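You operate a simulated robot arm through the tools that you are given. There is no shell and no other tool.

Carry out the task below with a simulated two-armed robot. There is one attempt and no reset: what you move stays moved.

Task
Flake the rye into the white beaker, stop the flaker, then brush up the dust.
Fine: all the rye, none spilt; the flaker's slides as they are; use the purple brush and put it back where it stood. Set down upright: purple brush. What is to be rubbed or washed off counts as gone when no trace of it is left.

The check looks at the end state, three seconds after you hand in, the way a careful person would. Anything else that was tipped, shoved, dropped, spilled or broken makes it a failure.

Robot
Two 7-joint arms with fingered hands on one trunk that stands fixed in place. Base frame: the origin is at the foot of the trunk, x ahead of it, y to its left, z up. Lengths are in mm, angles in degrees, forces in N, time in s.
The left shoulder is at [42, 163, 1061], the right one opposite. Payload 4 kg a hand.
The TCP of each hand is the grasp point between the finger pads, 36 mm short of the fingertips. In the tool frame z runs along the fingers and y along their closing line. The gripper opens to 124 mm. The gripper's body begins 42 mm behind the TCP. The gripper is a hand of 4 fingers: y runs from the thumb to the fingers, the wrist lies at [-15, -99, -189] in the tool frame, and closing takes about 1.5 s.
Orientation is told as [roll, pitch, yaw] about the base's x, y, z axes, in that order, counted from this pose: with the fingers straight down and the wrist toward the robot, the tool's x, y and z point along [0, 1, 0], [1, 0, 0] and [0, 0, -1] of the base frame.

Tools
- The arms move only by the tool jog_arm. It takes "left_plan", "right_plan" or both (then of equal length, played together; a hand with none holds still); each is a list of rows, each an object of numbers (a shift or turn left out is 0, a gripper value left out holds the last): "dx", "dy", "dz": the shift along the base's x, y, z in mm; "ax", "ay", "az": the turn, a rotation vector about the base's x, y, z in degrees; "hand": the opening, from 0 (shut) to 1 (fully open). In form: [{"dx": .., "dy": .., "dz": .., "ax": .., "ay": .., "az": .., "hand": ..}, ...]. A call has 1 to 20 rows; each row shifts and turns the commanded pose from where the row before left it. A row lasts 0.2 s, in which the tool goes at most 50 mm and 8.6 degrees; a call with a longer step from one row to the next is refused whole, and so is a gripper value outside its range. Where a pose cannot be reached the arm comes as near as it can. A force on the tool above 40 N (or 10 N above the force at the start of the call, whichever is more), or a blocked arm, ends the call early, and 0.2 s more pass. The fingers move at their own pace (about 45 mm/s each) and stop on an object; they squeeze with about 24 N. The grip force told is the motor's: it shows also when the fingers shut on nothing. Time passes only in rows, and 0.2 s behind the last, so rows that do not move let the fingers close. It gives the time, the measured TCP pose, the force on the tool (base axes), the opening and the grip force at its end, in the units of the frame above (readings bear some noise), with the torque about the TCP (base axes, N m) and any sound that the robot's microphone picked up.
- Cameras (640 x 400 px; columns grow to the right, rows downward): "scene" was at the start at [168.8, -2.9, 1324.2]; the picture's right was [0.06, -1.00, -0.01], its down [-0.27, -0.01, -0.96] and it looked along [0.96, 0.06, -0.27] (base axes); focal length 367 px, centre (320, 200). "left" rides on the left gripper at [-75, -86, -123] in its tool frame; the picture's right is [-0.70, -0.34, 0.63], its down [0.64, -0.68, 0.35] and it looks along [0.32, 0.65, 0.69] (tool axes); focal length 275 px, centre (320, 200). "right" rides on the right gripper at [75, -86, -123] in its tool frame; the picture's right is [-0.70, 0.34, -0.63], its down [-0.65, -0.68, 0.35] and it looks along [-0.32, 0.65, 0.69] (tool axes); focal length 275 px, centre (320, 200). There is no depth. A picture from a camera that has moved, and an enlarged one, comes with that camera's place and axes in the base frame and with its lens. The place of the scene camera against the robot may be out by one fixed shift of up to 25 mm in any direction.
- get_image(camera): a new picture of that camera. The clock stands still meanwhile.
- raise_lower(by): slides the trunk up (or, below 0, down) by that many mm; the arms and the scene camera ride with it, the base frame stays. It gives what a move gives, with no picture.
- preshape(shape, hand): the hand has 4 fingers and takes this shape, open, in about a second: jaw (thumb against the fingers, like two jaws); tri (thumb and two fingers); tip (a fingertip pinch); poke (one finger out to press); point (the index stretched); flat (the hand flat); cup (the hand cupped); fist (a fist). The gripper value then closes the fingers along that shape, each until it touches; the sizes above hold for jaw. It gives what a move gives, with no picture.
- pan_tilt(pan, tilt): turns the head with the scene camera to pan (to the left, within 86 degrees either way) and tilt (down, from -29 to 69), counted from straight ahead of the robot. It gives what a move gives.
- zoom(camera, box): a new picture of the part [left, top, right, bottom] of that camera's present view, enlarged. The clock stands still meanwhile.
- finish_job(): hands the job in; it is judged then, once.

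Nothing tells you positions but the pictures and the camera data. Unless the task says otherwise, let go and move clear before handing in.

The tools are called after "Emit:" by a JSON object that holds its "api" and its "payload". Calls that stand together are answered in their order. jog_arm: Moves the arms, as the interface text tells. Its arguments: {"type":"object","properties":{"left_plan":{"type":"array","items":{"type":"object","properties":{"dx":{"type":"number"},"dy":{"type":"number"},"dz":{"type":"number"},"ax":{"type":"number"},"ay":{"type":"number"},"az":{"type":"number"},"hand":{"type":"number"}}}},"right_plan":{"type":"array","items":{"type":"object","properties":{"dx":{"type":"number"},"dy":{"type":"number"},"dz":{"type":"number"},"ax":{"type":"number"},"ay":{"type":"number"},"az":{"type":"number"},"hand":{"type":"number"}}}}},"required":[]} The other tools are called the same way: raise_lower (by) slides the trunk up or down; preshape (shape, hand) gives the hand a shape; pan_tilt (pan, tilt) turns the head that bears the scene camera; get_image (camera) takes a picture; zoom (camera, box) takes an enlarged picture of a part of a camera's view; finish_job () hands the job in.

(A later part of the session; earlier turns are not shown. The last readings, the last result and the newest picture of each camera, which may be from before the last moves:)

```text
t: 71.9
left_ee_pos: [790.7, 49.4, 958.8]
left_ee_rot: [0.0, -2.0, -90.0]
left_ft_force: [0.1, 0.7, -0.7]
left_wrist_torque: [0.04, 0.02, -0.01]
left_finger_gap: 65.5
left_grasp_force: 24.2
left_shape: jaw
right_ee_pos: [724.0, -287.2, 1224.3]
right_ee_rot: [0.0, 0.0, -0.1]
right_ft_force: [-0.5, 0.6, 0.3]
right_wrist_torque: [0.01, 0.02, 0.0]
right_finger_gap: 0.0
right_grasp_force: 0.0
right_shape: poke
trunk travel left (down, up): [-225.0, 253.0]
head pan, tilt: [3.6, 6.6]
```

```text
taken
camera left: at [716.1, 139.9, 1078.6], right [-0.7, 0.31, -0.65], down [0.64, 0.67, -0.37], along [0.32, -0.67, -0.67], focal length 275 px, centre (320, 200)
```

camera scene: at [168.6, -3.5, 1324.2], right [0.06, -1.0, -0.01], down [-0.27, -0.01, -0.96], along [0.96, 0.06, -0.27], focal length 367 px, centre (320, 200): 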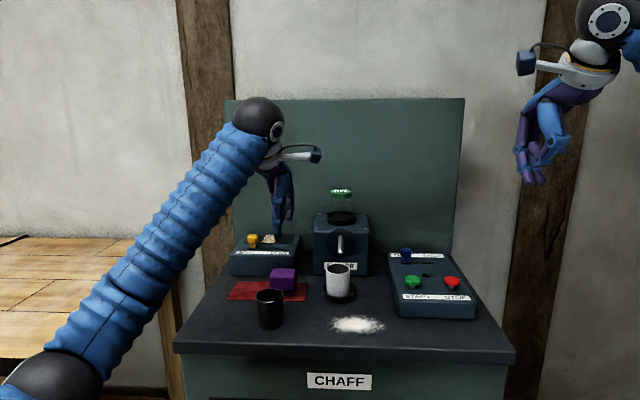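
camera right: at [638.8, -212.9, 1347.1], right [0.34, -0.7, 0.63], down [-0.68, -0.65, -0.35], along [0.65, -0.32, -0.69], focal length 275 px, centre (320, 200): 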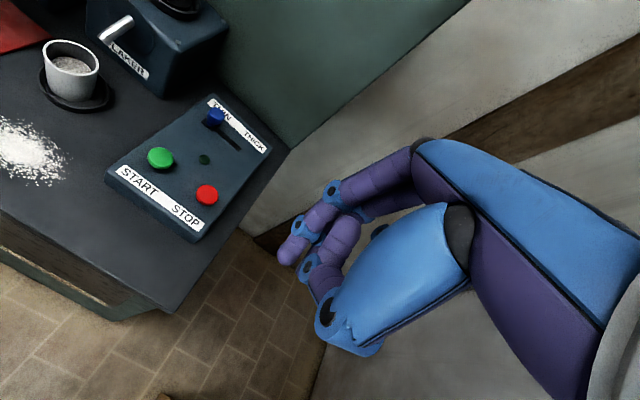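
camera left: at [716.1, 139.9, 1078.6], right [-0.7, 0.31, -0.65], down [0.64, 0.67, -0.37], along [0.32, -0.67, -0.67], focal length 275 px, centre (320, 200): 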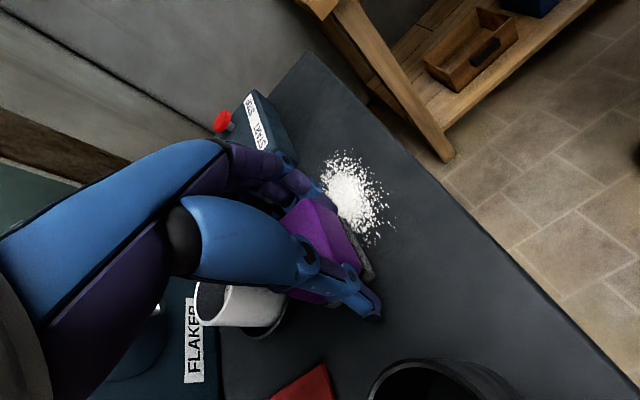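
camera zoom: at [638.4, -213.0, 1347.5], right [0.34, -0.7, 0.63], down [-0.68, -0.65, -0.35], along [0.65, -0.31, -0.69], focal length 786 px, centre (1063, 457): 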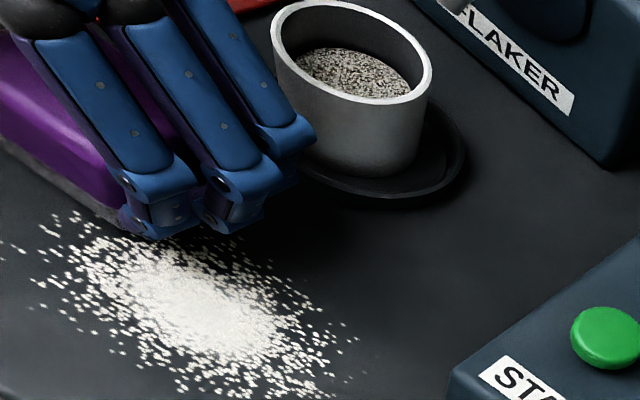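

About 10 mm above the bench. I'll lower gently until there's contact.

Emit:
{"api": "jog_arm", "payload": {"left_plan": [{"dz": -4}, {"dz": -3}, {"dz": -2}, {"dz": -1}, {"dz": -1}, {}]}}

Emit:
{"api": "zoom", "payload": {"camera": "scene", "box": [290, 260, 390, 340]}}

```text
t: 73.3
left_ee_pos: [789.7, 51.2, 947.4]
left_ee_rot: [0.0, -2.0, -89.9]
left_ft_force: [-0.1, -1.5, -0.9]
left_wrist_torque: [0.0, -0.01, -0.02]
left_finger_gap: 65.4
left_grasp_force: 24.1
left_shape: jaw
right_ee_pos: [723.1, -287.1, 1225.7]
right_ee_rot: [0.0, 0.1, -0.1]
right_ft_force: [0.0, 0.8, 0.4]
right_wrist_torque: [-0.02, 0.0, 0.02]
right_finger_gap: 0.0
right_grasp_force: 0.0
right_shape: poke
trunk travel left (down, up): [-225.0, 253.0]
head pan, tilt: [3.6, 6.6]
```

```text
5.00 times, centred on (340, 300) of scene
camera zoom: at [168.9, -3.1, 1324.1], right [0.06, -1.0, -0.01], down [-0.27, -0.01, -0.96], along [0.96, 0.06, -0.27], focal length 1833 px, centre (220, -300)
```

zoom: 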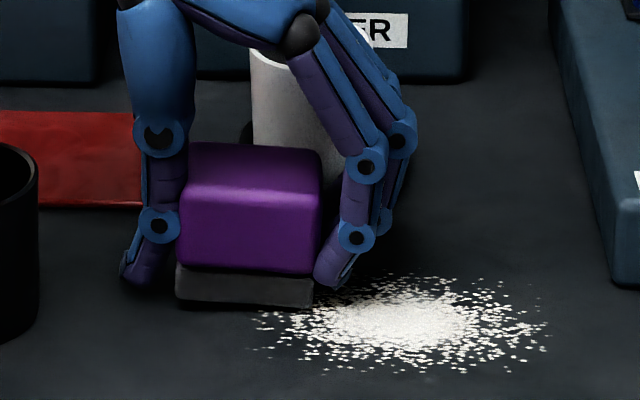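

Emit:
{"api": "jog_arm", "payload": {"left_plan": [{"dz": -1}, {"dz": -1}, {}]}}

```text
t: 74.1
left_ee_pos: [791.1, 51.8, 946.4]
left_ee_rot: [-0.1, -1.9, -89.9]
left_ft_force: [0.3, 0.2, -0.1]
left_wrist_torque: [-0.05, 0.02, -0.02]
left_finger_gap: 65.5
left_grasp_force: 23.3
left_shape: jaw
right_ee_pos: [722.9, -287.5, 1224.9]
right_ee_rot: [0.0, 0.0, 0.0]
right_ft_force: [-0.4, 0.4, 0.0]
right_wrist_torque: [-0.02, 0.03, 0.0]
right_finger_gap: 0.0
right_grasp_force: 0.0
right_shape: poke
trunk travel left (down, up): [-225.0, 253.0]
head pan, tilt: [3.6, 6.6]
```

Emit:
{"api": "jog_arm", "payload": {"left_plan": [{"dz": -1}, {"dz": -1}, {}]}}

Emit:
{"api": "zoom", "payload": {"camera": "scene", "box": [290, 260, 390, 340]}}

```text
t: 74.9
left_ee_pos: [790.2, 50.8, 944.2]
left_ee_rot: [0.1, -2.1, -90.1]
left_ft_force: [1.6, 0.9, 9.7]
left_wrist_torque: [-0.35, -0.02, 0.07]
left_finger_gap: 65.6
left_grasp_force: 24.3
left_shape: jaw
right_ee_pos: [723.0, -286.7, 1226.2]
right_ee_rot: [0.0, 0.0, -0.1]
right_ft_force: [0.0, -0.1, -0.3]
right_wrist_torque: [0.03, 0.0, 0.03]
right_finger_gap: 0.0
right_grasp_force: 0.0
right_shape: poke
trunk travel left (down, up): [-225.0, 253.0]
head pan, tilt: [3.6, 6.6]
```

```text
5.00 times, centred on (340, 300) of scene
camera zoom: at [168.2, -2.9, 1324.4], right [0.06, -1.0, -0.01], down [-0.27, -0.01, -0.96], along [0.96, 0.06, -0.27], focal length 1833 px, centre (220, -300)
```

zoom: 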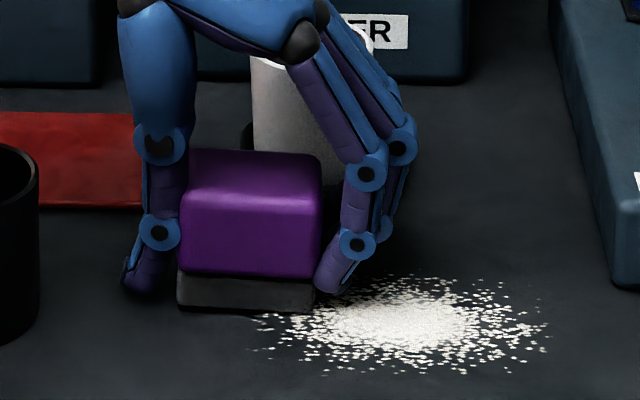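

There's contact at the right edge of the bristles. I'll level it slightly and begin a first short stroke to see how the dust responds.

Emit:
{"api": "jog_arm", "payload": {"left_plan": [{"dz": 1, "ax": -1.5}, {"dz": -0.5, "dy": -8}, {"dy": -10}, {"dy": -10}, {"dy": -10}, {}]}}

Emit:
{"api": "zoom", "payload": {"camera": "scene", "box": [290, 260, 390, 340]}}

Emit:
{"api": "zoom", "payload": {"camera": "right", "box": [0, 40, 120, 180]}}

```text
t: 76.3
left_ee_pos: [789.0, 13.0, 943.6]
left_ee_rot: [-0.1, -3.5, -89.9]
left_ft_force: [0.3, 4.1, 11.4]
left_wrist_torque: [-0.25, -0.02, 0.01]
left_finger_gap: 65.4
left_grasp_force: 24.3
left_shape: jaw
right_ee_pos: [722.6, -286.2, 1224.3]
right_ee_rot: [-0.1, 0.0, 0.1]
right_ft_force: [0.2, -0.5, 0.0]
right_wrist_torque: [0.0, 0.03, 0.02]
right_finger_gap: 0.0
right_grasp_force: 0.0
right_shape: poke
trunk travel left (down, up): [-225.0, 253.0]
head pan, tilt: [3.6, 6.6]
```

```text
5.00 times, centred on (340, 300) of scene
camera zoom: at [168.0, -2.6, 1324.4], right [0.06, -1.0, -0.01], down [-0.27, -0.01, -0.96], along [0.96, 0.06, -0.27], focal length 1833 px, centre (220, -300)
```

zoom: 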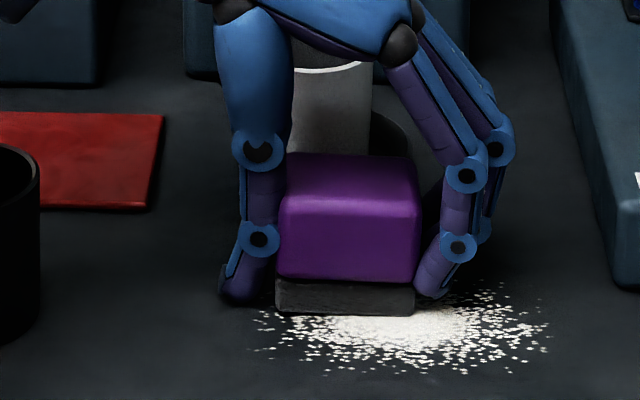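

```text
2.86 times, centred on (60, 110) of right
camera zoom: at [637.5, -212.6, 1348.1], right [0.34, -0.7, 0.63], down [-0.68, -0.65, -0.35], along [0.65, -0.32, -0.69], focal length 786 px, centre (1063, 457)
```

zoom: 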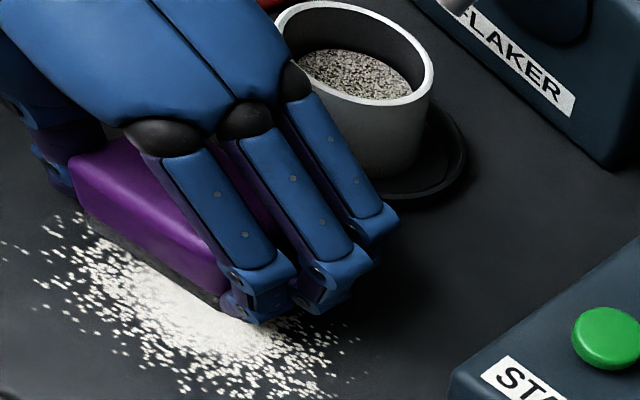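

The brush now lies flat. I'll continue the stroke to the far side of the dust.

Emit:
{"api": "jog_arm", "payload": {"left_plan": [{"dy": -10}, {"dy": -10}, {"dy": -10}, {"dy": -10}, {"dy": -10}, {"dy": -10}, {"dy": -10}, {"dy": -10}, {"dy": -10}, {}]}}

Emit:
{"api": "zoom", "payload": {"camera": "scene", "box": [290, 250, 410, 340]}}

Emit:
{"api": "zoom", "payload": {"camera": "right", "box": [0, 40, 160, 220]}}

```text
t: 77.8
left_ee_pos: [791.3, -42.4, 947.4]
left_ee_rot: [0.2, -3.4, -89.7]
left_ft_force: [-9.3, 39.7, 9.6]
left_wrist_torque: [-0.24, -0.03, -0.24]
left_finger_gap: 70.2
left_grasp_force: 23.7
left_shape: jaw
right_ee_pos: [722.0, -287.5, 1225.3]
right_ee_rot: [-0.1, -0.1, -0.1]
right_ft_force: [0.5, -0.2, -0.8]
right_wrist_torque: [0.04, 0.0, 0.0]
right_finger_gap: 0.0
right_grasp_force: 0.0
right_shape: poke
trunk travel left (down, up): [-225.0, 253.0]
head pan, tilt: [3.6, 6.6]
stopped in row 7 (left hand): the force on the tool passed its limit at 45 N (the readings are from after the stop); the commanded pose is now the measured one
```

```text
4.44 times, centred on (350, 295) of scene
camera zoom: at [167.3, -0.4, 1324.3], right [0.06, -1.0, -0.01], down [-0.26, -0.01, -0.96], along [0.96, 0.06, -0.26], focal length 1630 px, centre (187, -222)
```

zoom: 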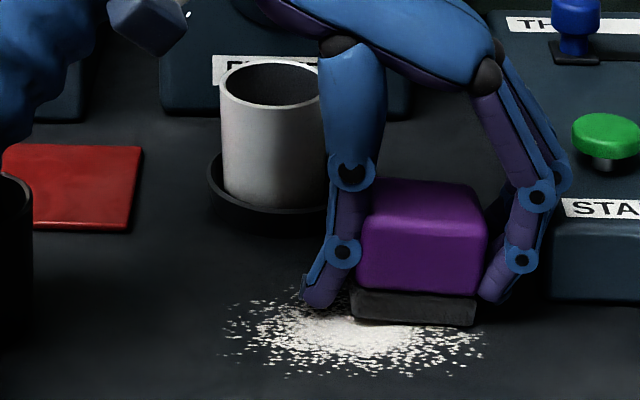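

```text
2.22 times, centred on (80, 130) of right
camera zoom: at [636.6, -212.7, 1348.6], right [0.34, -0.7, 0.63], down [-0.68, -0.64, -0.35], along [0.65, -0.32, -0.69], focal length 612 px, centre (853, 356)
```

zoom: 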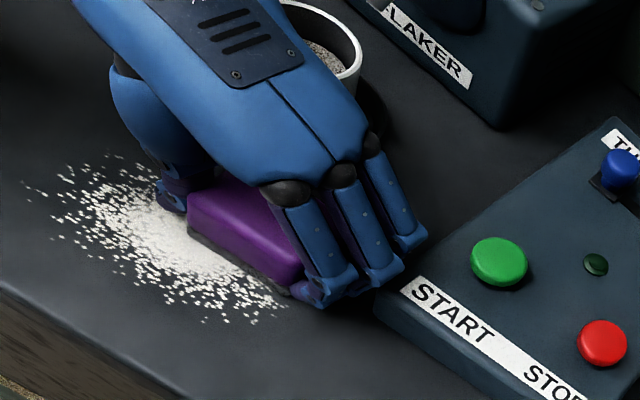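

The fingers bumped the side of the START panel and the call stopped. I'll back off and check that nothing shifted.

Emit:
{"api": "jog_arm", "payload": {"left_plan": [{"dy": 8, "dz": 2}, {"dy": 10, "dz": 3}, {"dz": 10}, {}]}}

Emit:
{"api": "get_image", "payload": {"camera": "scene"}}

Emit:
{"api": "zoom", "payload": {"camera": "scene", "box": [300, 170, 500, 340]}}

Emit:
{"api": "get_image", "payload": {"camera": "right"}}

```text
t: 78.8
left_ee_pos: [791.1, -28.3, 960.3]
left_ee_rot: [0.0, -3.4, -89.8]
left_ft_force: [0.4, -0.6, -0.6]
left_wrist_torque: [0.04, 0.04, -0.01]
left_finger_gap: 63.3
left_grasp_force: 23.7
left_shape: jaw
right_ee_pos: [723.4, -289.1, 1224.5]
right_ee_rot: [0.1, 0.0, -0.2]
right_ft_force: [0.5, -0.1, 0.0]
right_wrist_torque: [-0.01, -0.01, 0.0]
right_finger_gap: 0.0
right_grasp_force: 0.0
right_shape: poke
trunk travel left (down, up): [-225.0, 253.0]
head pan, tilt: [3.6, 6.6]
```

```text
taken
camera scene: at [169.1, -3.5, 1324.1], right [0.06, -1.0, -0.01], down [-0.27, -0.01, -0.96], along [0.96, 0.06, -0.27], focal length 367 px, centre (320, 200)
```

scene: 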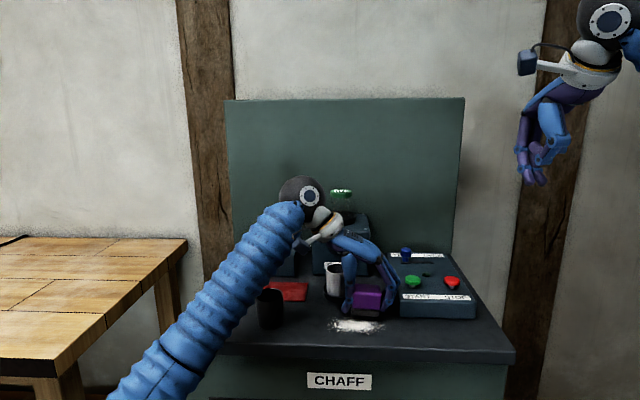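

```text
2.35 times, centred on (400, 255) of scene
camera zoom: at [169.1, -3.5, 1324.1], right [0.06, -1.0, -0.01], down [-0.27, -0.01, -0.96], along [0.96, 0.06, -0.27], focal length 863 px, centre (132, 71)
```

zoom: 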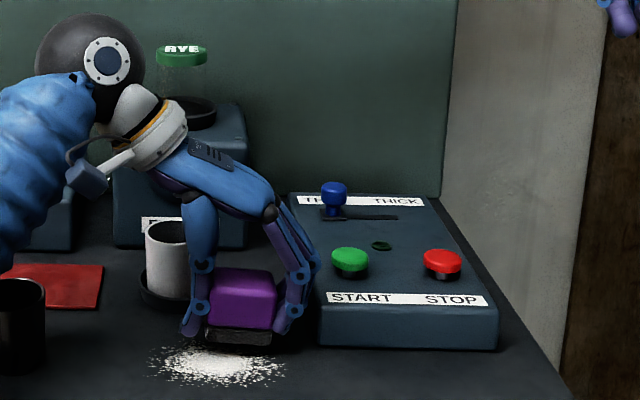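

```text
taken
camera right: at [638.3, -214.8, 1347.2], right [0.34, -0.7, 0.63], down [-0.68, -0.64, -0.35], along [0.65, -0.32, -0.69], focal length 275 px, centre (320, 200)
```

right: 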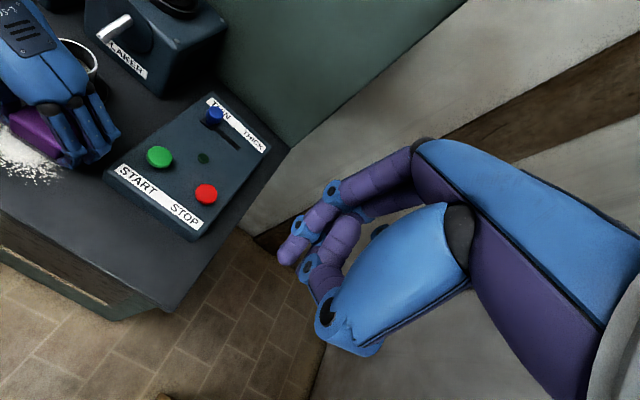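

The panel hasn't moved. I'll lift the brush and see what the stroke removed.

Emit:
{"api": "jog_arm", "payload": {"left_plan": [{"dz": 25}, {"dz": 25}, {"dy": 30, "dz": 20}, {"dy": 40}, {"dy": 30}, {}]}}

Emit:
{"api": "zoom", "payload": {"camera": "scene", "box": [290, 250, 410, 340]}}

Emit:
{"api": "zoom", "payload": {"camera": "right", "box": [0, 40, 160, 240]}}

Emit:
{"api": "get_image", "payload": {"camera": "left"}}

```text
t: 80.2
left_ee_pos: [795.7, 70.2, 1034.3]
left_ee_rot: [0.0, -3.3, -89.8]
left_ft_force: [0.6, 0.0, -0.5]
left_wrist_torque: [0.0, 0.01, -0.02]
left_finger_gap: 63.4
left_grasp_force: 24.6
left_shape: jaw
right_ee_pos: [723.7, -288.3, 1225.9]
right_ee_rot: [0.0, 0.1, 0.0]
right_ft_force: [-0.1, 0.0, -0.3]
right_wrist_torque: [0.01, 0.04, 0.04]
right_finger_gap: 0.0
right_grasp_force: 0.0
right_shape: poke
trunk travel left (down, up): [-225.0, 253.0]
head pan, tilt: [3.6, 6.6]
```

```text
4.44 times, centred on (350, 295) of scene
camera zoom: at [169.1, -3.4, 1324.1], right [0.06, -1.0, -0.01], down [-0.27, -0.01, -0.96], along [0.96, 0.06, -0.27], focal length 1630 px, centre (187, -222)
```

zoom: 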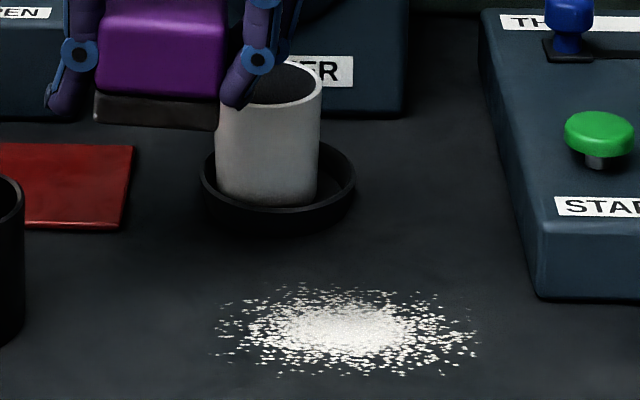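

```text
2.00 times, centred on (80, 140) of right
camera zoom: at [638.3, -214.5, 1347.3], right [0.34, -0.7, 0.63], down [-0.68, -0.64, -0.35], along [0.65, -0.32, -0.69], focal length 551 px, centre (800, 320)
```

zoom: 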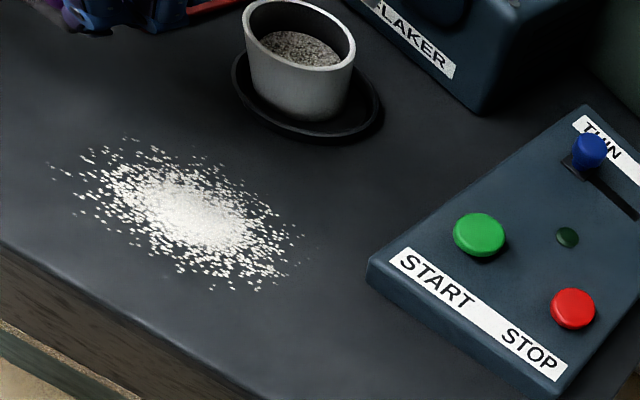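

```text
taken
camera left: at [721.2, 164.0, 1151.8], right [-0.7, 0.3, -0.65], down [0.64, 0.66, -0.39], along [0.32, -0.69, -0.65], focal length 275 px, centre (320, 200)
```

left: 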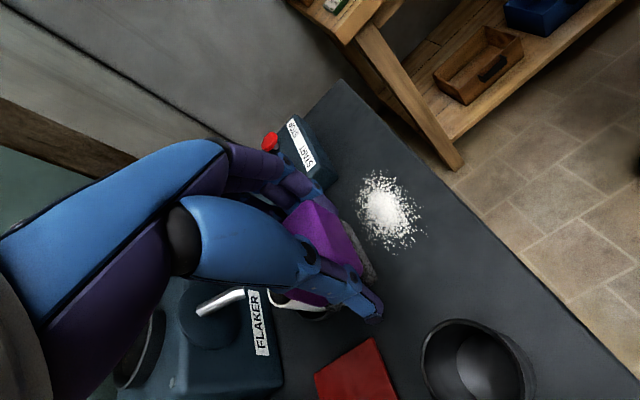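

Emit:
{"api": "zoom", "payload": {"camera": "scene", "box": [290, 260, 390, 340]}}

Emit:
{"api": "zoom", "payload": {"camera": "left", "box": [330, 150, 450, 270]}}

```text
5.00 times, centred on (340, 300) of scene
camera zoom: at [169.1, -3.4, 1324.1], right [0.06, -1.0, -0.01], down [-0.27, -0.01, -0.96], along [0.96, 0.06, -0.27], focal length 1833 px, centre (220, -300)
```

zoom: 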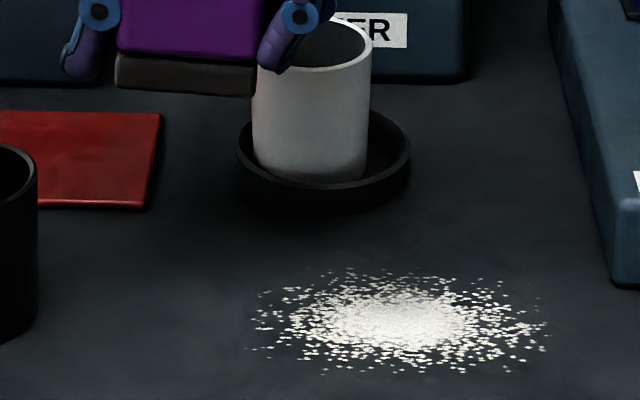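

```text
3.33 times, centred on (390, 210) of left
camera zoom: at [721.2, 164.0, 1151.8], right [-0.7, 0.3, -0.65], down [0.64, 0.66, -0.39], along [0.32, -0.69, -0.65], focal length 918 px, centre (87, 167)
```

zoom: 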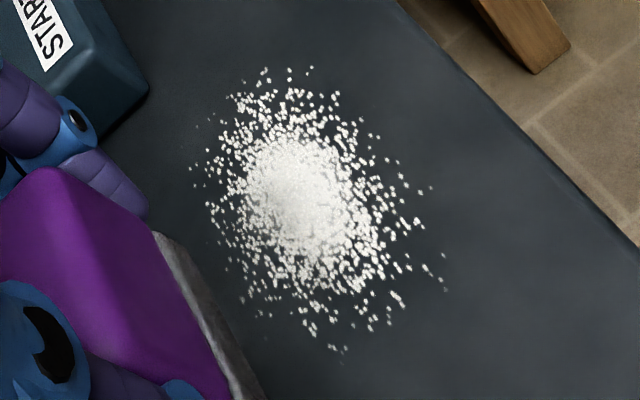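

The back fringe has thinned, so brushing works gradually and I need repeated passes with steady contact. I'll re-level the brush and return to the start of the lane.

Emit:
{"api": "jog_arm", "payload": {"left_plan": [{"dx": -8, "dy": -10, "dz": -20, "ax": -2}, {"dy": -8, "dz": -25}, {"dz": -25}, {"dz": -10}, {"dz": -5}, {}]}}

Emit:
{"api": "zoom", "payload": {"camera": "scene", "box": [290, 260, 390, 340]}}

```text
t: 81.6
left_ee_pos: [784.6, 54.3, 945.3]
left_ee_rot: [0.0, -5.4, -89.8]
left_ft_force: [0.0, 0.0, -0.1]
left_wrist_torque: [0.04, -0.02, 0.01]
left_finger_gap: 63.4
left_grasp_force: 23.7
left_shape: jaw
right_ee_pos: [723.6, -288.3, 1224.1]
right_ee_rot: [0.0, 0.0, 0.0]
right_ft_force: [-0.1, 1.3, 0.8]
right_wrist_torque: [0.0, 0.02, 0.01]
right_finger_gap: 0.0
right_grasp_force: 0.1
right_shape: poke
trunk travel left (down, up): [-225.0, 253.0]
head pan, tilt: [3.6, 6.6]
```

```text
5.00 times, centred on (340, 300) of scene
camera zoom: at [168.9, -3.1, 1324.2], right [0.06, -1.0, -0.01], down [-0.27, -0.01, -0.96], along [0.96, 0.06, -0.27], focal length 1833 px, centre (220, -300)
```

zoom: 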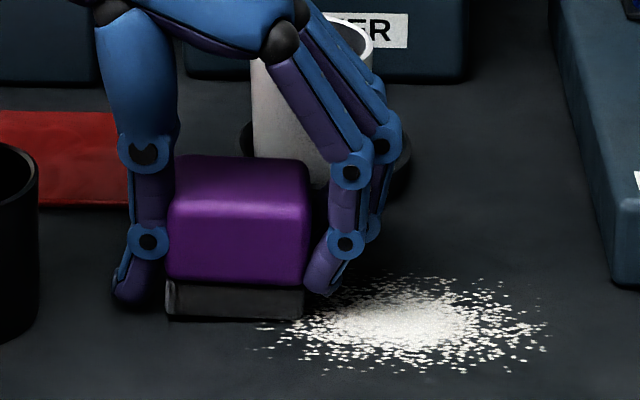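

Emit:
{"api": "jog_arm", "payload": {"left_plan": [{"dz": -1}, {"dz": -1}, {}]}}

```text
t: 82.4
left_ee_pos: [784.0, 55.6, 943.5]
left_ee_rot: [0.2, -5.5, -89.8]
left_ft_force: [1.4, -0.4, 4.9]
left_wrist_torque: [-0.27, -0.03, 0.04]
left_finger_gap: 63.9
left_grasp_force: 24.4
left_shape: jaw
right_ee_pos: [723.0, -287.7, 1225.0]
right_ee_rot: [0.0, 0.0, 0.0]
right_ft_force: [-0.1, 0.4, 0.2]
right_wrist_torque: [0.02, -0.01, 0.04]
right_finger_gap: 0.0
right_grasp_force: 0.1
right_shape: poke
trunk travel left (down, up): [-225.0, 253.0]
head pan, tilt: [3.6, 6.6]
```

Emit:
{"api": "zoom", "payload": {"camera": "scene", "box": [305, 285, 365, 330]}}

Emit:
{"api": "zoom", "payload": {"camera": "left", "box": [270, 180, 400, 330]}}

```text
8.89 times, centred on (335, 308) of scene
camera zoom: at [168.5, -3.0, 1324.3], right [0.06, -1.0, -0.01], down [-0.27, -0.01, -0.96], along [0.96, 0.06, -0.27], focal length 3259 px, centre (187, -756)
```

zoom: 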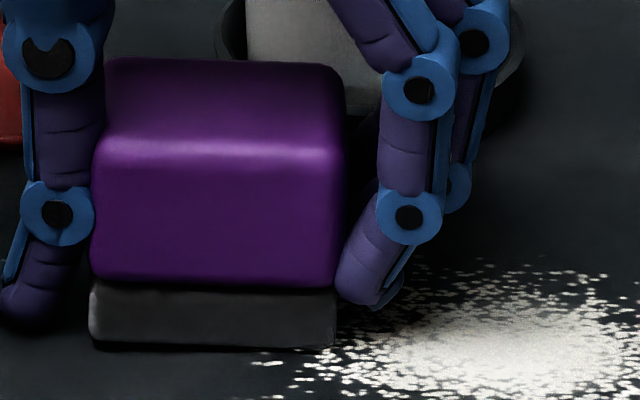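

```text
2.67 times, centred on (335, 255) of left
camera zoom: at [709.1, 151.5, 1058.3], right [-0.7, 0.27, -0.66], down [0.64, 0.65, -0.41], along [0.32, -0.71, -0.63], focal length 734 px, centre (280, 53)
```

zoom: 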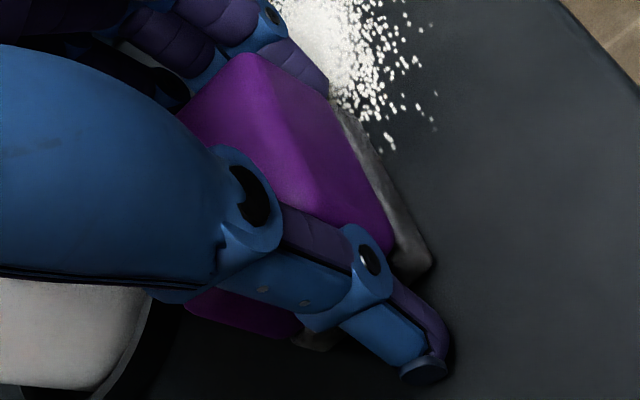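

The brush lies nearly flat. I'll do back-and-forth strokes on this back lane, staying clear of the panel.

Emit:
{"api": "jog_arm", "payload": {"left_plan": [{"dz": -1, "dy": -16}, {"dy": -16}, {"dy": -16}, {"dy": -16}, {"dy": -16}, {"dy": 16}, {"dy": 16}, {"dy": 16}, {"dy": 16}, {"dy": 16}, {"dy": -16}, {"dy": -16}, {"dy": -16}, {"dy": -16}, {"dy": -16}, {"dy": 16}, {"dy": 16}, {"dy": 16}, {"dy": 16}, {"dy": 16}]}}

Emit:
{"api": "zoom", "payload": {"camera": "scene", "box": [290, 260, 390, 340]}}

Emit:
{"api": "zoom", "payload": {"camera": "right", "box": [0, 40, 160, 240]}}

```text
t: 86.6
left_ee_pos: [784.6, 56.5, 942.4]
left_ee_rot: [0.0, -5.4, -89.8]
left_ft_force: [0.1, -1.7, 4.9]
left_wrist_torque: [-0.23, 0.0, 0.0]
left_finger_gap: 64.4
left_grasp_force: 24.0
left_shape: jaw
right_ee_pos: [723.9, -288.5, 1224.3]
right_ee_rot: [0.1, -0.1, 0.0]
right_ft_force: [-1.6, -0.5, -0.1]
right_wrist_torque: [0.02, -0.02, -0.01]
right_finger_gap: 0.0
right_grasp_force: 0.0
right_shape: poke
trunk travel left (down, up): [-225.0, 253.0]
head pan, tilt: [3.6, 6.6]
```

```text
5.00 times, centred on (340, 300) of scene
camera zoom: at [168.6, -2.9, 1324.1], right [0.06, -1.0, -0.01], down [-0.27, -0.01, -0.96], along [0.96, 0.06, -0.27], focal length 1833 px, centre (220, -300)
```

zoom: 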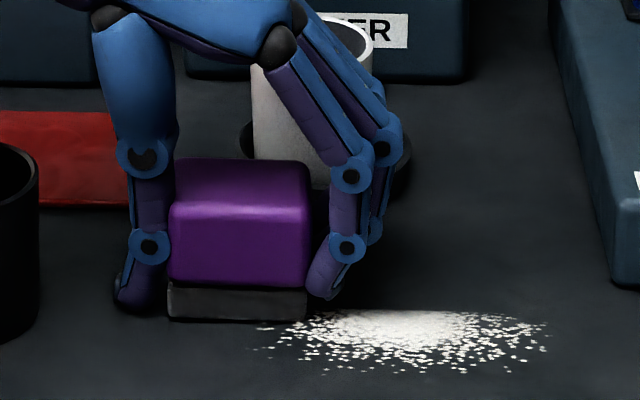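

```text
2.00 times, centred on (80, 140) of right
camera zoom: at [637.7, -214.0, 1347.6], right [0.34, -0.7, 0.63], down [-0.68, -0.64, -0.35], along [0.65, -0.32, -0.69], focal length 551 px, centre (800, 320)
```

zoom: 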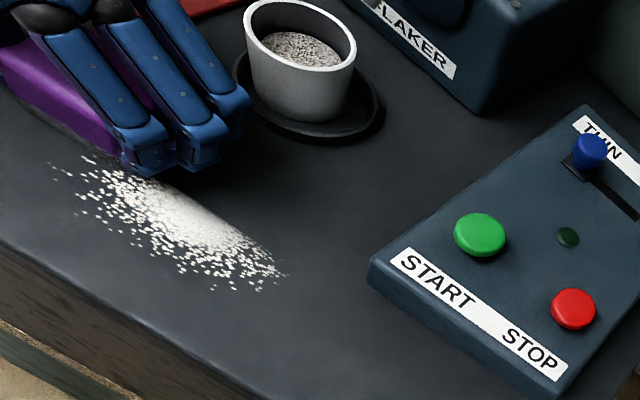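

That worked: the back lane is clean. I'll shift 29 mm toward the robot and do the middle lane.

Emit:
{"api": "jog_arm", "payload": {"left_plan": [{"dx": -15}, {"dx": -14}, {"dy": -17}, {"dy": -17}, {"dy": -17}, {"dy": -17}, {"dy": -17}, {"dy": -17}, {"dy": 17}, {"dy": 17}, {"dy": 17}, {"dy": 17}, {"dy": 17}, {"dy": 17}, {}]}}

Emit:
{"api": "zoom", "payload": {"camera": "scene", "box": [290, 260, 390, 340]}}

Emit:
{"api": "zoom", "payload": {"camera": "right", "box": [0, 40, 160, 240]}}

```text
t: 89.8
left_ee_pos: [756.4, 55.6, 942.1]
left_ee_rot: [0.1, -5.4, -89.8]
left_ft_force: [1.0, -2.5, 8.8]
left_wrist_torque: [-0.43, 0.0, 0.05]
left_finger_gap: 64.5
left_grasp_force: 23.9
left_shape: jaw
right_ee_pos: [723.2, -287.5, 1225.1]
right_ee_rot: [0.0, 0.0, 0.0]
right_ft_force: [-0.1, 0.1, -0.6]
right_wrist_torque: [0.03, 0.02, 0.02]
right_finger_gap: 0.0
right_grasp_force: 0.1
right_shape: poke
trunk travel left (down, up): [-225.0, 253.0]
head pan, tilt: [3.6, 6.6]
```

```text
5.00 times, centred on (340, 300) of scene
camera zoom: at [168.2, -3.2, 1324.3], right [0.06, -1.0, -0.01], down [-0.27, -0.01, -0.96], along [0.96, 0.06, -0.27], focal length 1833 px, centre (220, -300)
```

zoom: 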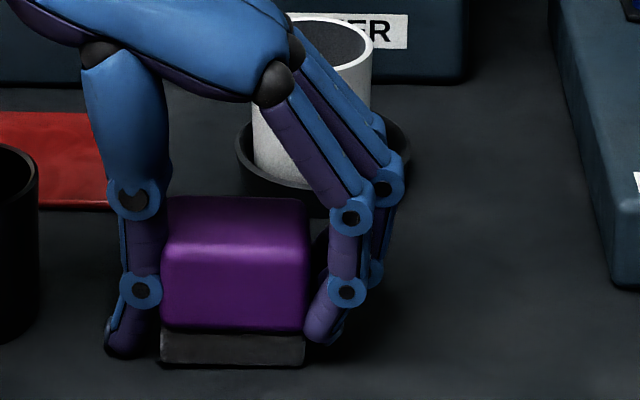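

```text
2.00 times, centred on (80, 140) of right
camera zoom: at [637.4, -214.2, 1347.9], right [0.34, -0.7, 0.63], down [-0.68, -0.64, -0.35], along [0.65, -0.32, -0.69], focal length 551 px, centre (800, 320)
```

zoom: 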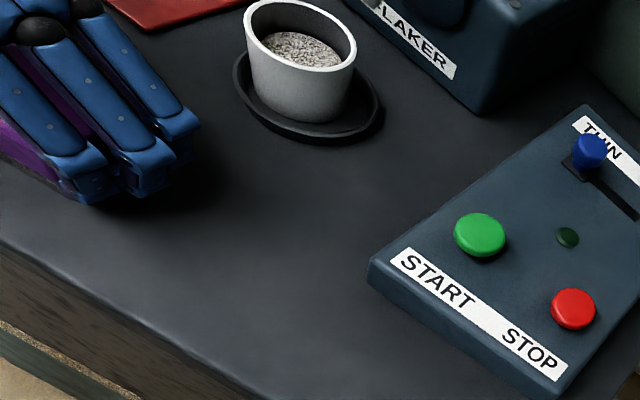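

The dust looks gone. I'll do one more round trip slightly nearer the front edge to be sure, then lift and inspect.

Emit:
{"api": "jog_arm", "payload": {"left_plan": [{"dx": -15}, {"dy": -17}, {"dy": -17}, {"dy": -17}, {"dy": -17}, {"dy": -17}, {"dy": -17}, {"dy": 17}, {"dy": 17}, {"dy": 17}, {"dy": 17}, {"dy": 17}, {"dy": 17}, {"dz": 5}, {"dz": 20}, {"dz": 30}, {"dz": 30}, {}]}}

Emit:
{"api": "get_image", "payload": {"camera": "left"}}

Emit:
{"api": "zoom", "payload": {"camera": "scene", "box": [270, 250, 430, 360]}}

Emit:
{"api": "zoom", "payload": {"camera": "right", "box": [0, 40, 160, 240]}}

```text
t: 93.6
left_ee_pos: [739.6, 55.4, 1027.1]
left_ee_rot: [-0.1, -5.4, -89.8]
left_ft_force: [0.2, -0.3, -1.6]
left_wrist_torque: [0.02, 0.01, 0.0]
left_finger_gap: 63.9
left_grasp_force: 24.3
left_shape: jaw
right_ee_pos: [722.6, -288.2, 1226.3]
right_ee_rot: [-0.1, 0.1, 0.0]
right_ft_force: [-0.2, 0.3, -1.0]
right_wrist_torque: [0.02, 0.03, 0.01]
right_finger_gap: 0.0
right_grasp_force: 0.1
right_shape: poke
trunk travel left (down, up): [-225.0, 253.0]
head pan, tilt: [3.6, 6.6]
```

```text
taken
camera left: at [664.6, 151.2, 1140.6], right [-0.7, 0.27, -0.66], down [0.64, 0.65, -0.41], along [0.32, -0.71, -0.63], focal length 275 px, centre (320, 200)
```

left: 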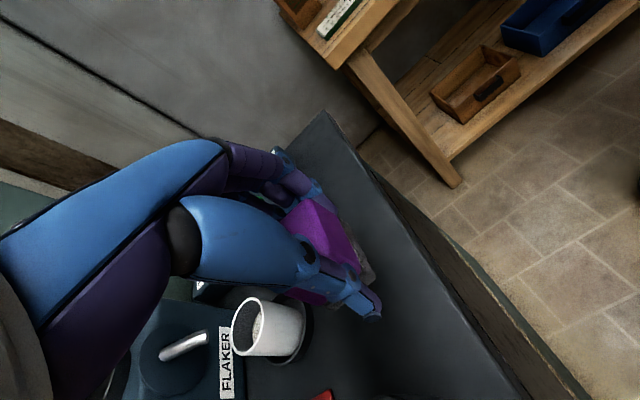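

```text
3.64 times, centred on (350, 305) of scene
camera zoom: at [169.3, -2.8, 1324.0], right [0.06, -1.0, -0.01], down [-0.27, -0.01, -0.96], along [0.96, 0.06, -0.27], focal length 1333 px, centre (211, -182)
```

zoom: 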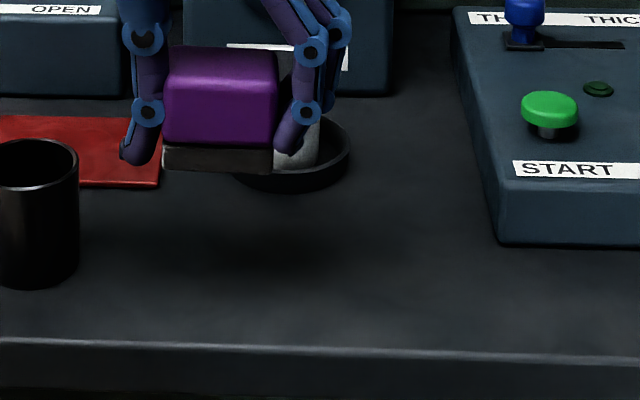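

```text
2.00 times, centred on (80, 140) of right
camera zoom: at [638.5, -213.8, 1347.1], right [0.34, -0.7, 0.63], down [-0.68, -0.64, -0.35], along [0.65, -0.32, -0.69], focal length 551 px, centre (800, 320)
```

zoom: 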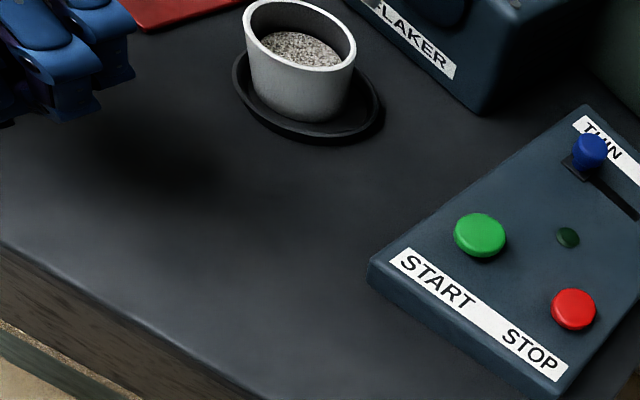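

Emit:
{"api": "zoom", "payload": {"camera": "right", "box": [10, 90, 110, 190]}}

Emit:
{"api": "zoom", "payload": {"camera": "scene", "box": [320, 295, 400, 345]}}

```text
4.00 times, centred on (60, 140) of right
camera zoom: at [638.5, -213.8, 1347.1], right [0.34, -0.7, 0.63], down [-0.68, -0.64, -0.35], along [0.65, -0.32, -0.69], focal length 1101 px, centre (1360, 440)
```

zoom: 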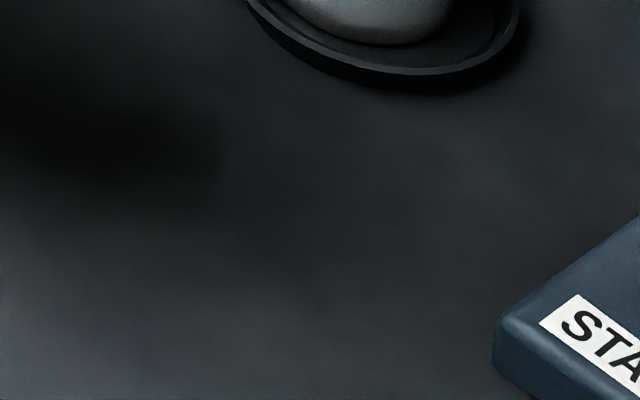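

```text
8.00 times, centred on (360, 320) of scene
camera zoom: at [169.3, -2.8, 1324.0], right [0.06, -1.0, -0.01], down [-0.27, -0.01, -0.96], along [0.96, 0.06, -0.27], focal length 2933 px, centre (0, -760)
```

zoom: 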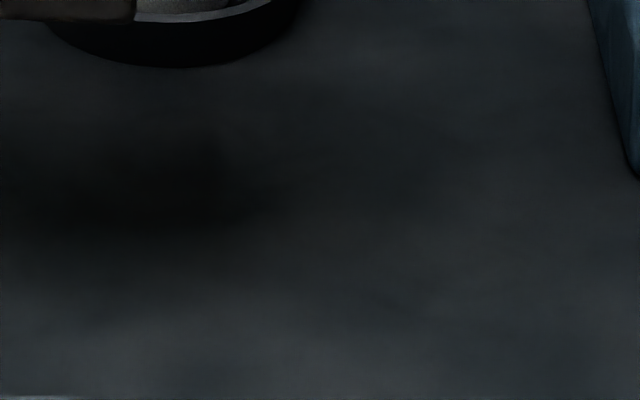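

The bench is clean. I'll carry the brush back above its spot on the red mat.

Emit:
{"api": "jog_arm", "payload": {"left_plan": [{"dx": 5, "dy": 5, "dz": 10}, {"dx": 20, "dy": 12}, {"dx": 25, "dy": 18}, {"dx": 28, "dy": 20}, {"dx": 28, "dy": 18}, {"dx": 20, "dy": 13}, {"dx": 10, "dy": 6}, {}]}}

Emit:
{"api": "zoom", "payload": {"camera": "scene", "box": [240, 210, 360, 310]}}

Emit:
{"api": "zoom", "payload": {"camera": "left", "box": [250, 170, 450, 370]}}

```text
t: 95.4
left_ee_pos: [876.2, 144.6, 1036.0]
left_ee_rot: [-0.1, -5.4, -89.8]
left_ft_force: [-0.8, -0.1, -0.9]
left_wrist_torque: [0.02, 0.02, -0.02]
left_finger_gap: 64.1
left_grasp_force: 24.6
left_shape: jaw
right_ee_pos: [722.6, -288.1, 1225.7]
right_ee_rot: [0.0, 0.0, 0.0]
right_ft_force: [-0.1, 0.3, 0.9]
right_wrist_torque: [-0.01, 0.0, -0.03]
right_finger_gap: 0.3
right_grasp_force: 0.1
right_shape: poke
trunk travel left (down, up): [-225.0, 253.0]
head pan, tilt: [3.6, 6.6]
```

```text
4.00 times, centred on (300, 260) of scene
camera zoom: at [168.9, -3.0, 1324.1], right [0.06, -1.0, -0.01], down [-0.27, -0.01, -0.96], along [0.96, 0.06, -0.27], focal length 1467 px, centre (400, -40)
```

zoom: 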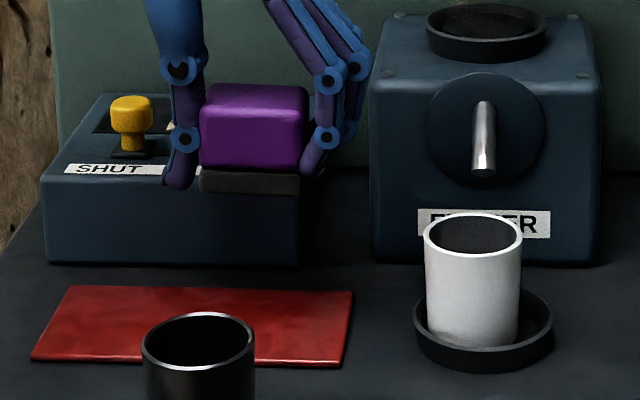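

```text
2.00 times, centred on (350, 270) of left
camera zoom: at [801.3, 242.5, 1150.3], right [-0.7, 0.27, -0.66], down [0.64, 0.65, -0.41], along [0.32, -0.71, -0.63], focal length 551 px, centre (260, 60)
```

zoom: 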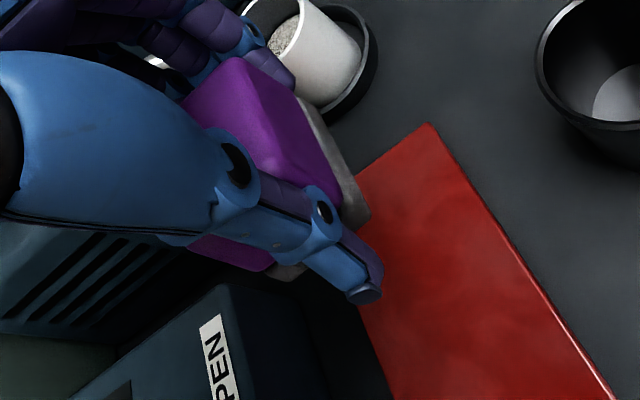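

Emit:
{"api": "jog_arm", "payload": {"left_plan": [{"dz": -25}, {"dz": -25}, {"dz": -20}, {"dz": -8}, {}]}}

Emit:
{"api": "zoom", "payload": {"camera": "scene", "box": [240, 210, 360, 310]}}

Emit:
{"api": "zoom", "payload": {"camera": "scene", "box": [225, 250, 325, 310]}}

Emit:
{"api": "zoom", "payload": {"camera": "left", "box": [250, 170, 450, 370]}}

```text
t: 96.6
left_ee_pos: [876.3, 146.6, 958.4]
left_ee_rot: [-0.1, -5.4, -89.8]
left_ft_force: [0.3, 0.8, -1.1]
left_wrist_torque: [0.01, 0.02, -0.01]
left_finger_gap: 63.9
left_grasp_force: 24.2
left_shape: jaw
right_ee_pos: [722.7, -288.6, 1225.2]
right_ee_rot: [0.0, 0.1, 0.0]
right_ft_force: [-0.2, 0.5, -0.1]
right_wrist_torque: [-0.01, 0.03, -0.01]
right_finger_gap: 0.0
right_grasp_force: 0.0
right_shape: poke
trunk travel left (down, up): [-225.0, 253.0]
head pan, tilt: [3.6, 6.6]
```

```text
4.00 times, centred on (300, 260) of scene
camera zoom: at [169.0, -3.0, 1324.2], right [0.06, -1.0, -0.01], down [-0.27, -0.01, -0.96], along [0.96, 0.06, -0.27], focal length 1467 px, centre (400, -40)
```

zoom: 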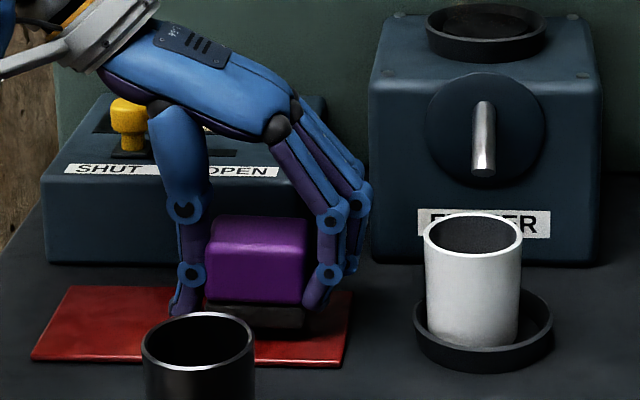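

```text
6.40 times, centred on (275, 280) of scene
camera zoom: at [169.0, -3.0, 1324.2], right [0.06, -1.0, -0.01], down [-0.27, -0.01, -0.96], along [0.96, 0.06, -0.27], focal length 2347 px, centre (608, -312)
```

zoom: 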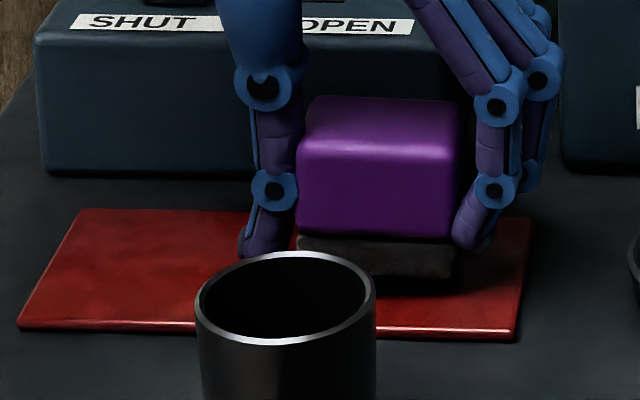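

```text
2.00 times, centred on (350, 270) of left
camera zoom: at [801.7, 243.1, 1071.9], right [-0.7, 0.27, -0.66], down [0.64, 0.65, -0.41], along [0.32, -0.71, -0.63], focal length 551 px, centre (260, 60)
```

zoom: 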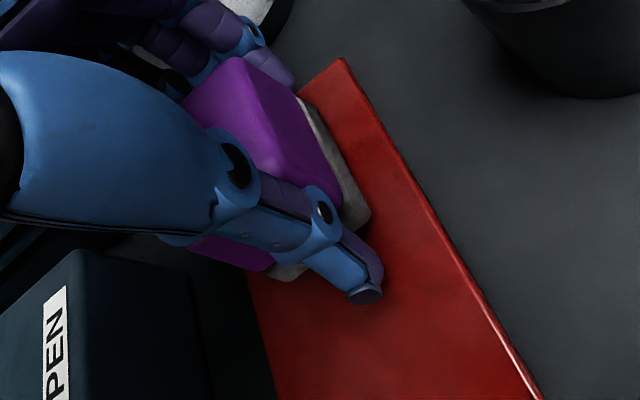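

It's lined up within about 2 mm. I'll lower close to the mat and compare with the original picture before release.

Emit:
{"api": "jog_arm", "payload": {"left_plan": [{"dx": 2, "dz": -5}, {"dz": -3}, {"dz": -2}, {"dz": -1}, {}]}}

Emit:
{"api": "zoom", "payload": {"camera": "scene", "box": [225, 250, 325, 310]}}

Emit:
{"api": "zoom", "payload": {"camera": "left", "box": [250, 170, 450, 370]}}

```text
t: 97.8
left_ee_pos: [877.3, 145.5, 948.3]
left_ee_rot: [-0.1, -5.4, -89.7]
left_ft_force: [0.0, -0.3, 0.4]
left_wrist_torque: [-0.03, 0.02, 0.0]
left_finger_gap: 64.1
left_grasp_force: 23.8
left_shape: jaw
right_ee_pos: [722.3, -287.7, 1224.8]
right_ee_rot: [-0.1, 0.0, 0.1]
right_ft_force: [1.2, 0.8, 0.0]
right_wrist_torque: [0.0, 0.0, -0.01]
right_finger_gap: 0.1
right_grasp_force: 0.0
right_shape: poke
trunk travel left (down, up): [-225.0, 253.0]
head pan, tilt: [3.6, 6.6]
```

```text
6.40 times, centred on (275, 280) of scene
camera zoom: at [168.9, -3.0, 1324.2], right [0.06, -1.0, -0.01], down [-0.27, -0.01, -0.96], along [0.96, 0.06, -0.27], focal length 2347 px, centre (608, -312)
```

zoom: 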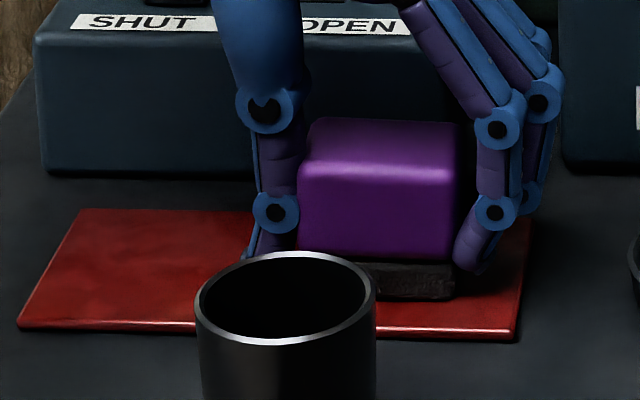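

```text
2.00 times, centred on (350, 270) of left
camera zoom: at [802.9, 243.3, 1063.1], right [-0.7, 0.27, -0.66], down [0.64, 0.65, -0.41], along [0.32, -0.71, -0.63], focal length 551 px, centre (260, 60)
```

zoom: 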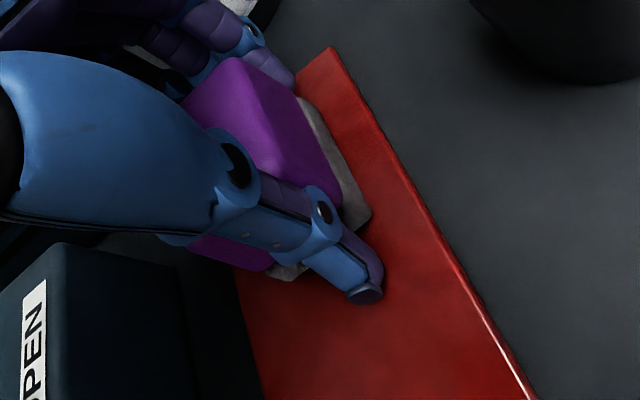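

Matches the original view closely. I'll touch down.

Emit:
{"api": "jog_arm", "payload": {"left_plan": [{"dz": -1}, {"dz": -1}, {}]}}

```text
t: 98.6
left_ee_pos: [877.0, 147.6, 947.4]
left_ee_rot: [0.1, -5.2, -89.8]
left_ft_force: [1.9, 0.8, 10.8]
left_wrist_torque: [-0.39, -0.06, 0.03]
left_finger_gap: 64.1
left_grasp_force: 24.5
left_shape: jaw
right_ee_pos: [722.7, -287.6, 1226.1]
right_ee_rot: [0.0, 0.1, 0.1]
right_ft_force: [0.4, 0.1, -0.5]
right_wrist_torque: [-0.02, -0.03, -0.03]
right_finger_gap: 0.0
right_grasp_force: 0.1
right_shape: poke
trunk travel left (down, up): [-225.0, 253.0]
head pan, tilt: [3.6, 6.6]
```

Emit:
{"api": "jog_arm", "payload": {"left_plan": [{"dz": 0.5, "hand": 0.52}, {"hand": 0.54}, {"hand": 0.57}, {"hand": 0.6}, {"hand": 0.64}, {"hand": 0.68}, {"hand": 0.72}, {"hand": 0.75}, {}, {}]}}

Emit:
{"api": "zoom", "payload": {"camera": "scene", "box": [225, 250, 325, 310]}}

Emit:
{"api": "zoom", "payload": {"camera": "scene", "box": [240, 210, 360, 310]}}

Emit:
{"api": "zoom", "payload": {"camera": "left", "box": [250, 170, 450, 370]}}

```text
t: 100.8
left_ee_pos: [877.6, 145.8, 946.5]
left_ee_rot: [0.0, -5.4, -89.8]
left_ft_force: [-0.2, 0.0, 0.7]
left_wrist_torque: [0.03, 0.01, 0.03]
left_finger_gap: 93.1
left_grasp_force: 0.2
left_shape: jaw
right_ee_pos: [722.1, -287.4, 1225.1]
right_ee_rot: [0.0, 0.1, 0.0]
right_ft_force: [-0.4, 0.1, 0.5]
right_wrist_torque: [-0.01, -0.01, 0.0]
right_finger_gap: 0.0
right_grasp_force: 0.1
right_shape: poke
trunk travel left (down, up): [-225.0, 253.0]
head pan, tilt: [3.6, 6.6]
```

```text
6.40 times, centred on (275, 280) of scene
camera zoom: at [168.8, -3.0, 1324.2], right [0.06, -1.0, -0.01], down [-0.27, -0.01, -0.96], along [0.96, 0.06, -0.27], focal length 2347 px, centre (608, -312)
```

zoom: 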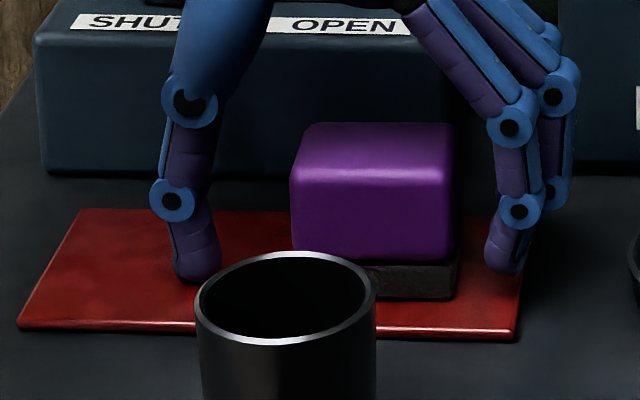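

```text
4.00 times, centred on (300, 260) of scene
camera zoom: at [168.8, -3.0, 1324.2], right [0.06, -1.0, -0.01], down [-0.27, -0.01, -0.96], along [0.96, 0.06, -0.27], focal length 1467 px, centre (400, -40)
```

zoom: 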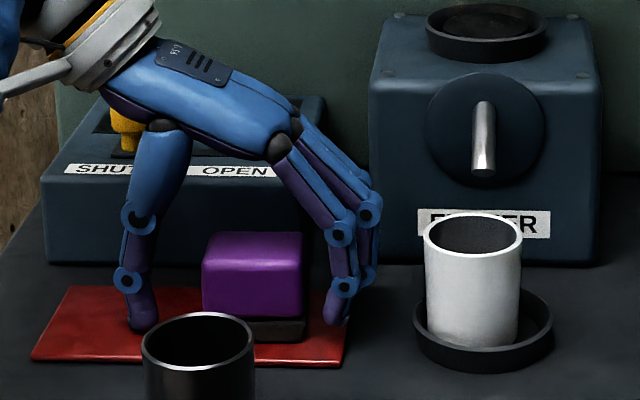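

```text
2.00 times, centred on (350, 270) of left
camera zoom: at [803.6, 243.2, 1060.8], right [-0.7, 0.27, -0.66], down [0.64, 0.65, -0.41], along [0.32, -0.71, -0.63], focal length 551 px, centre (260, 60)
```

zoom: 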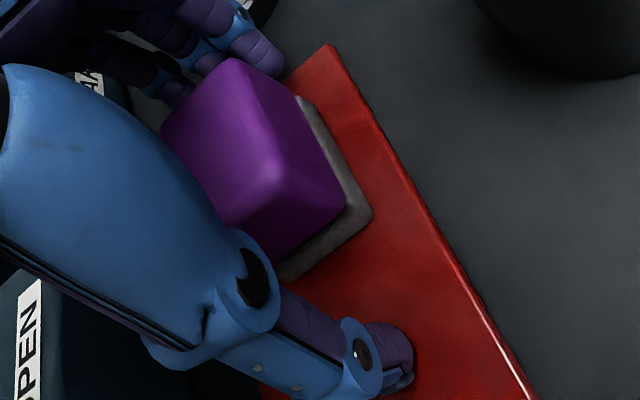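

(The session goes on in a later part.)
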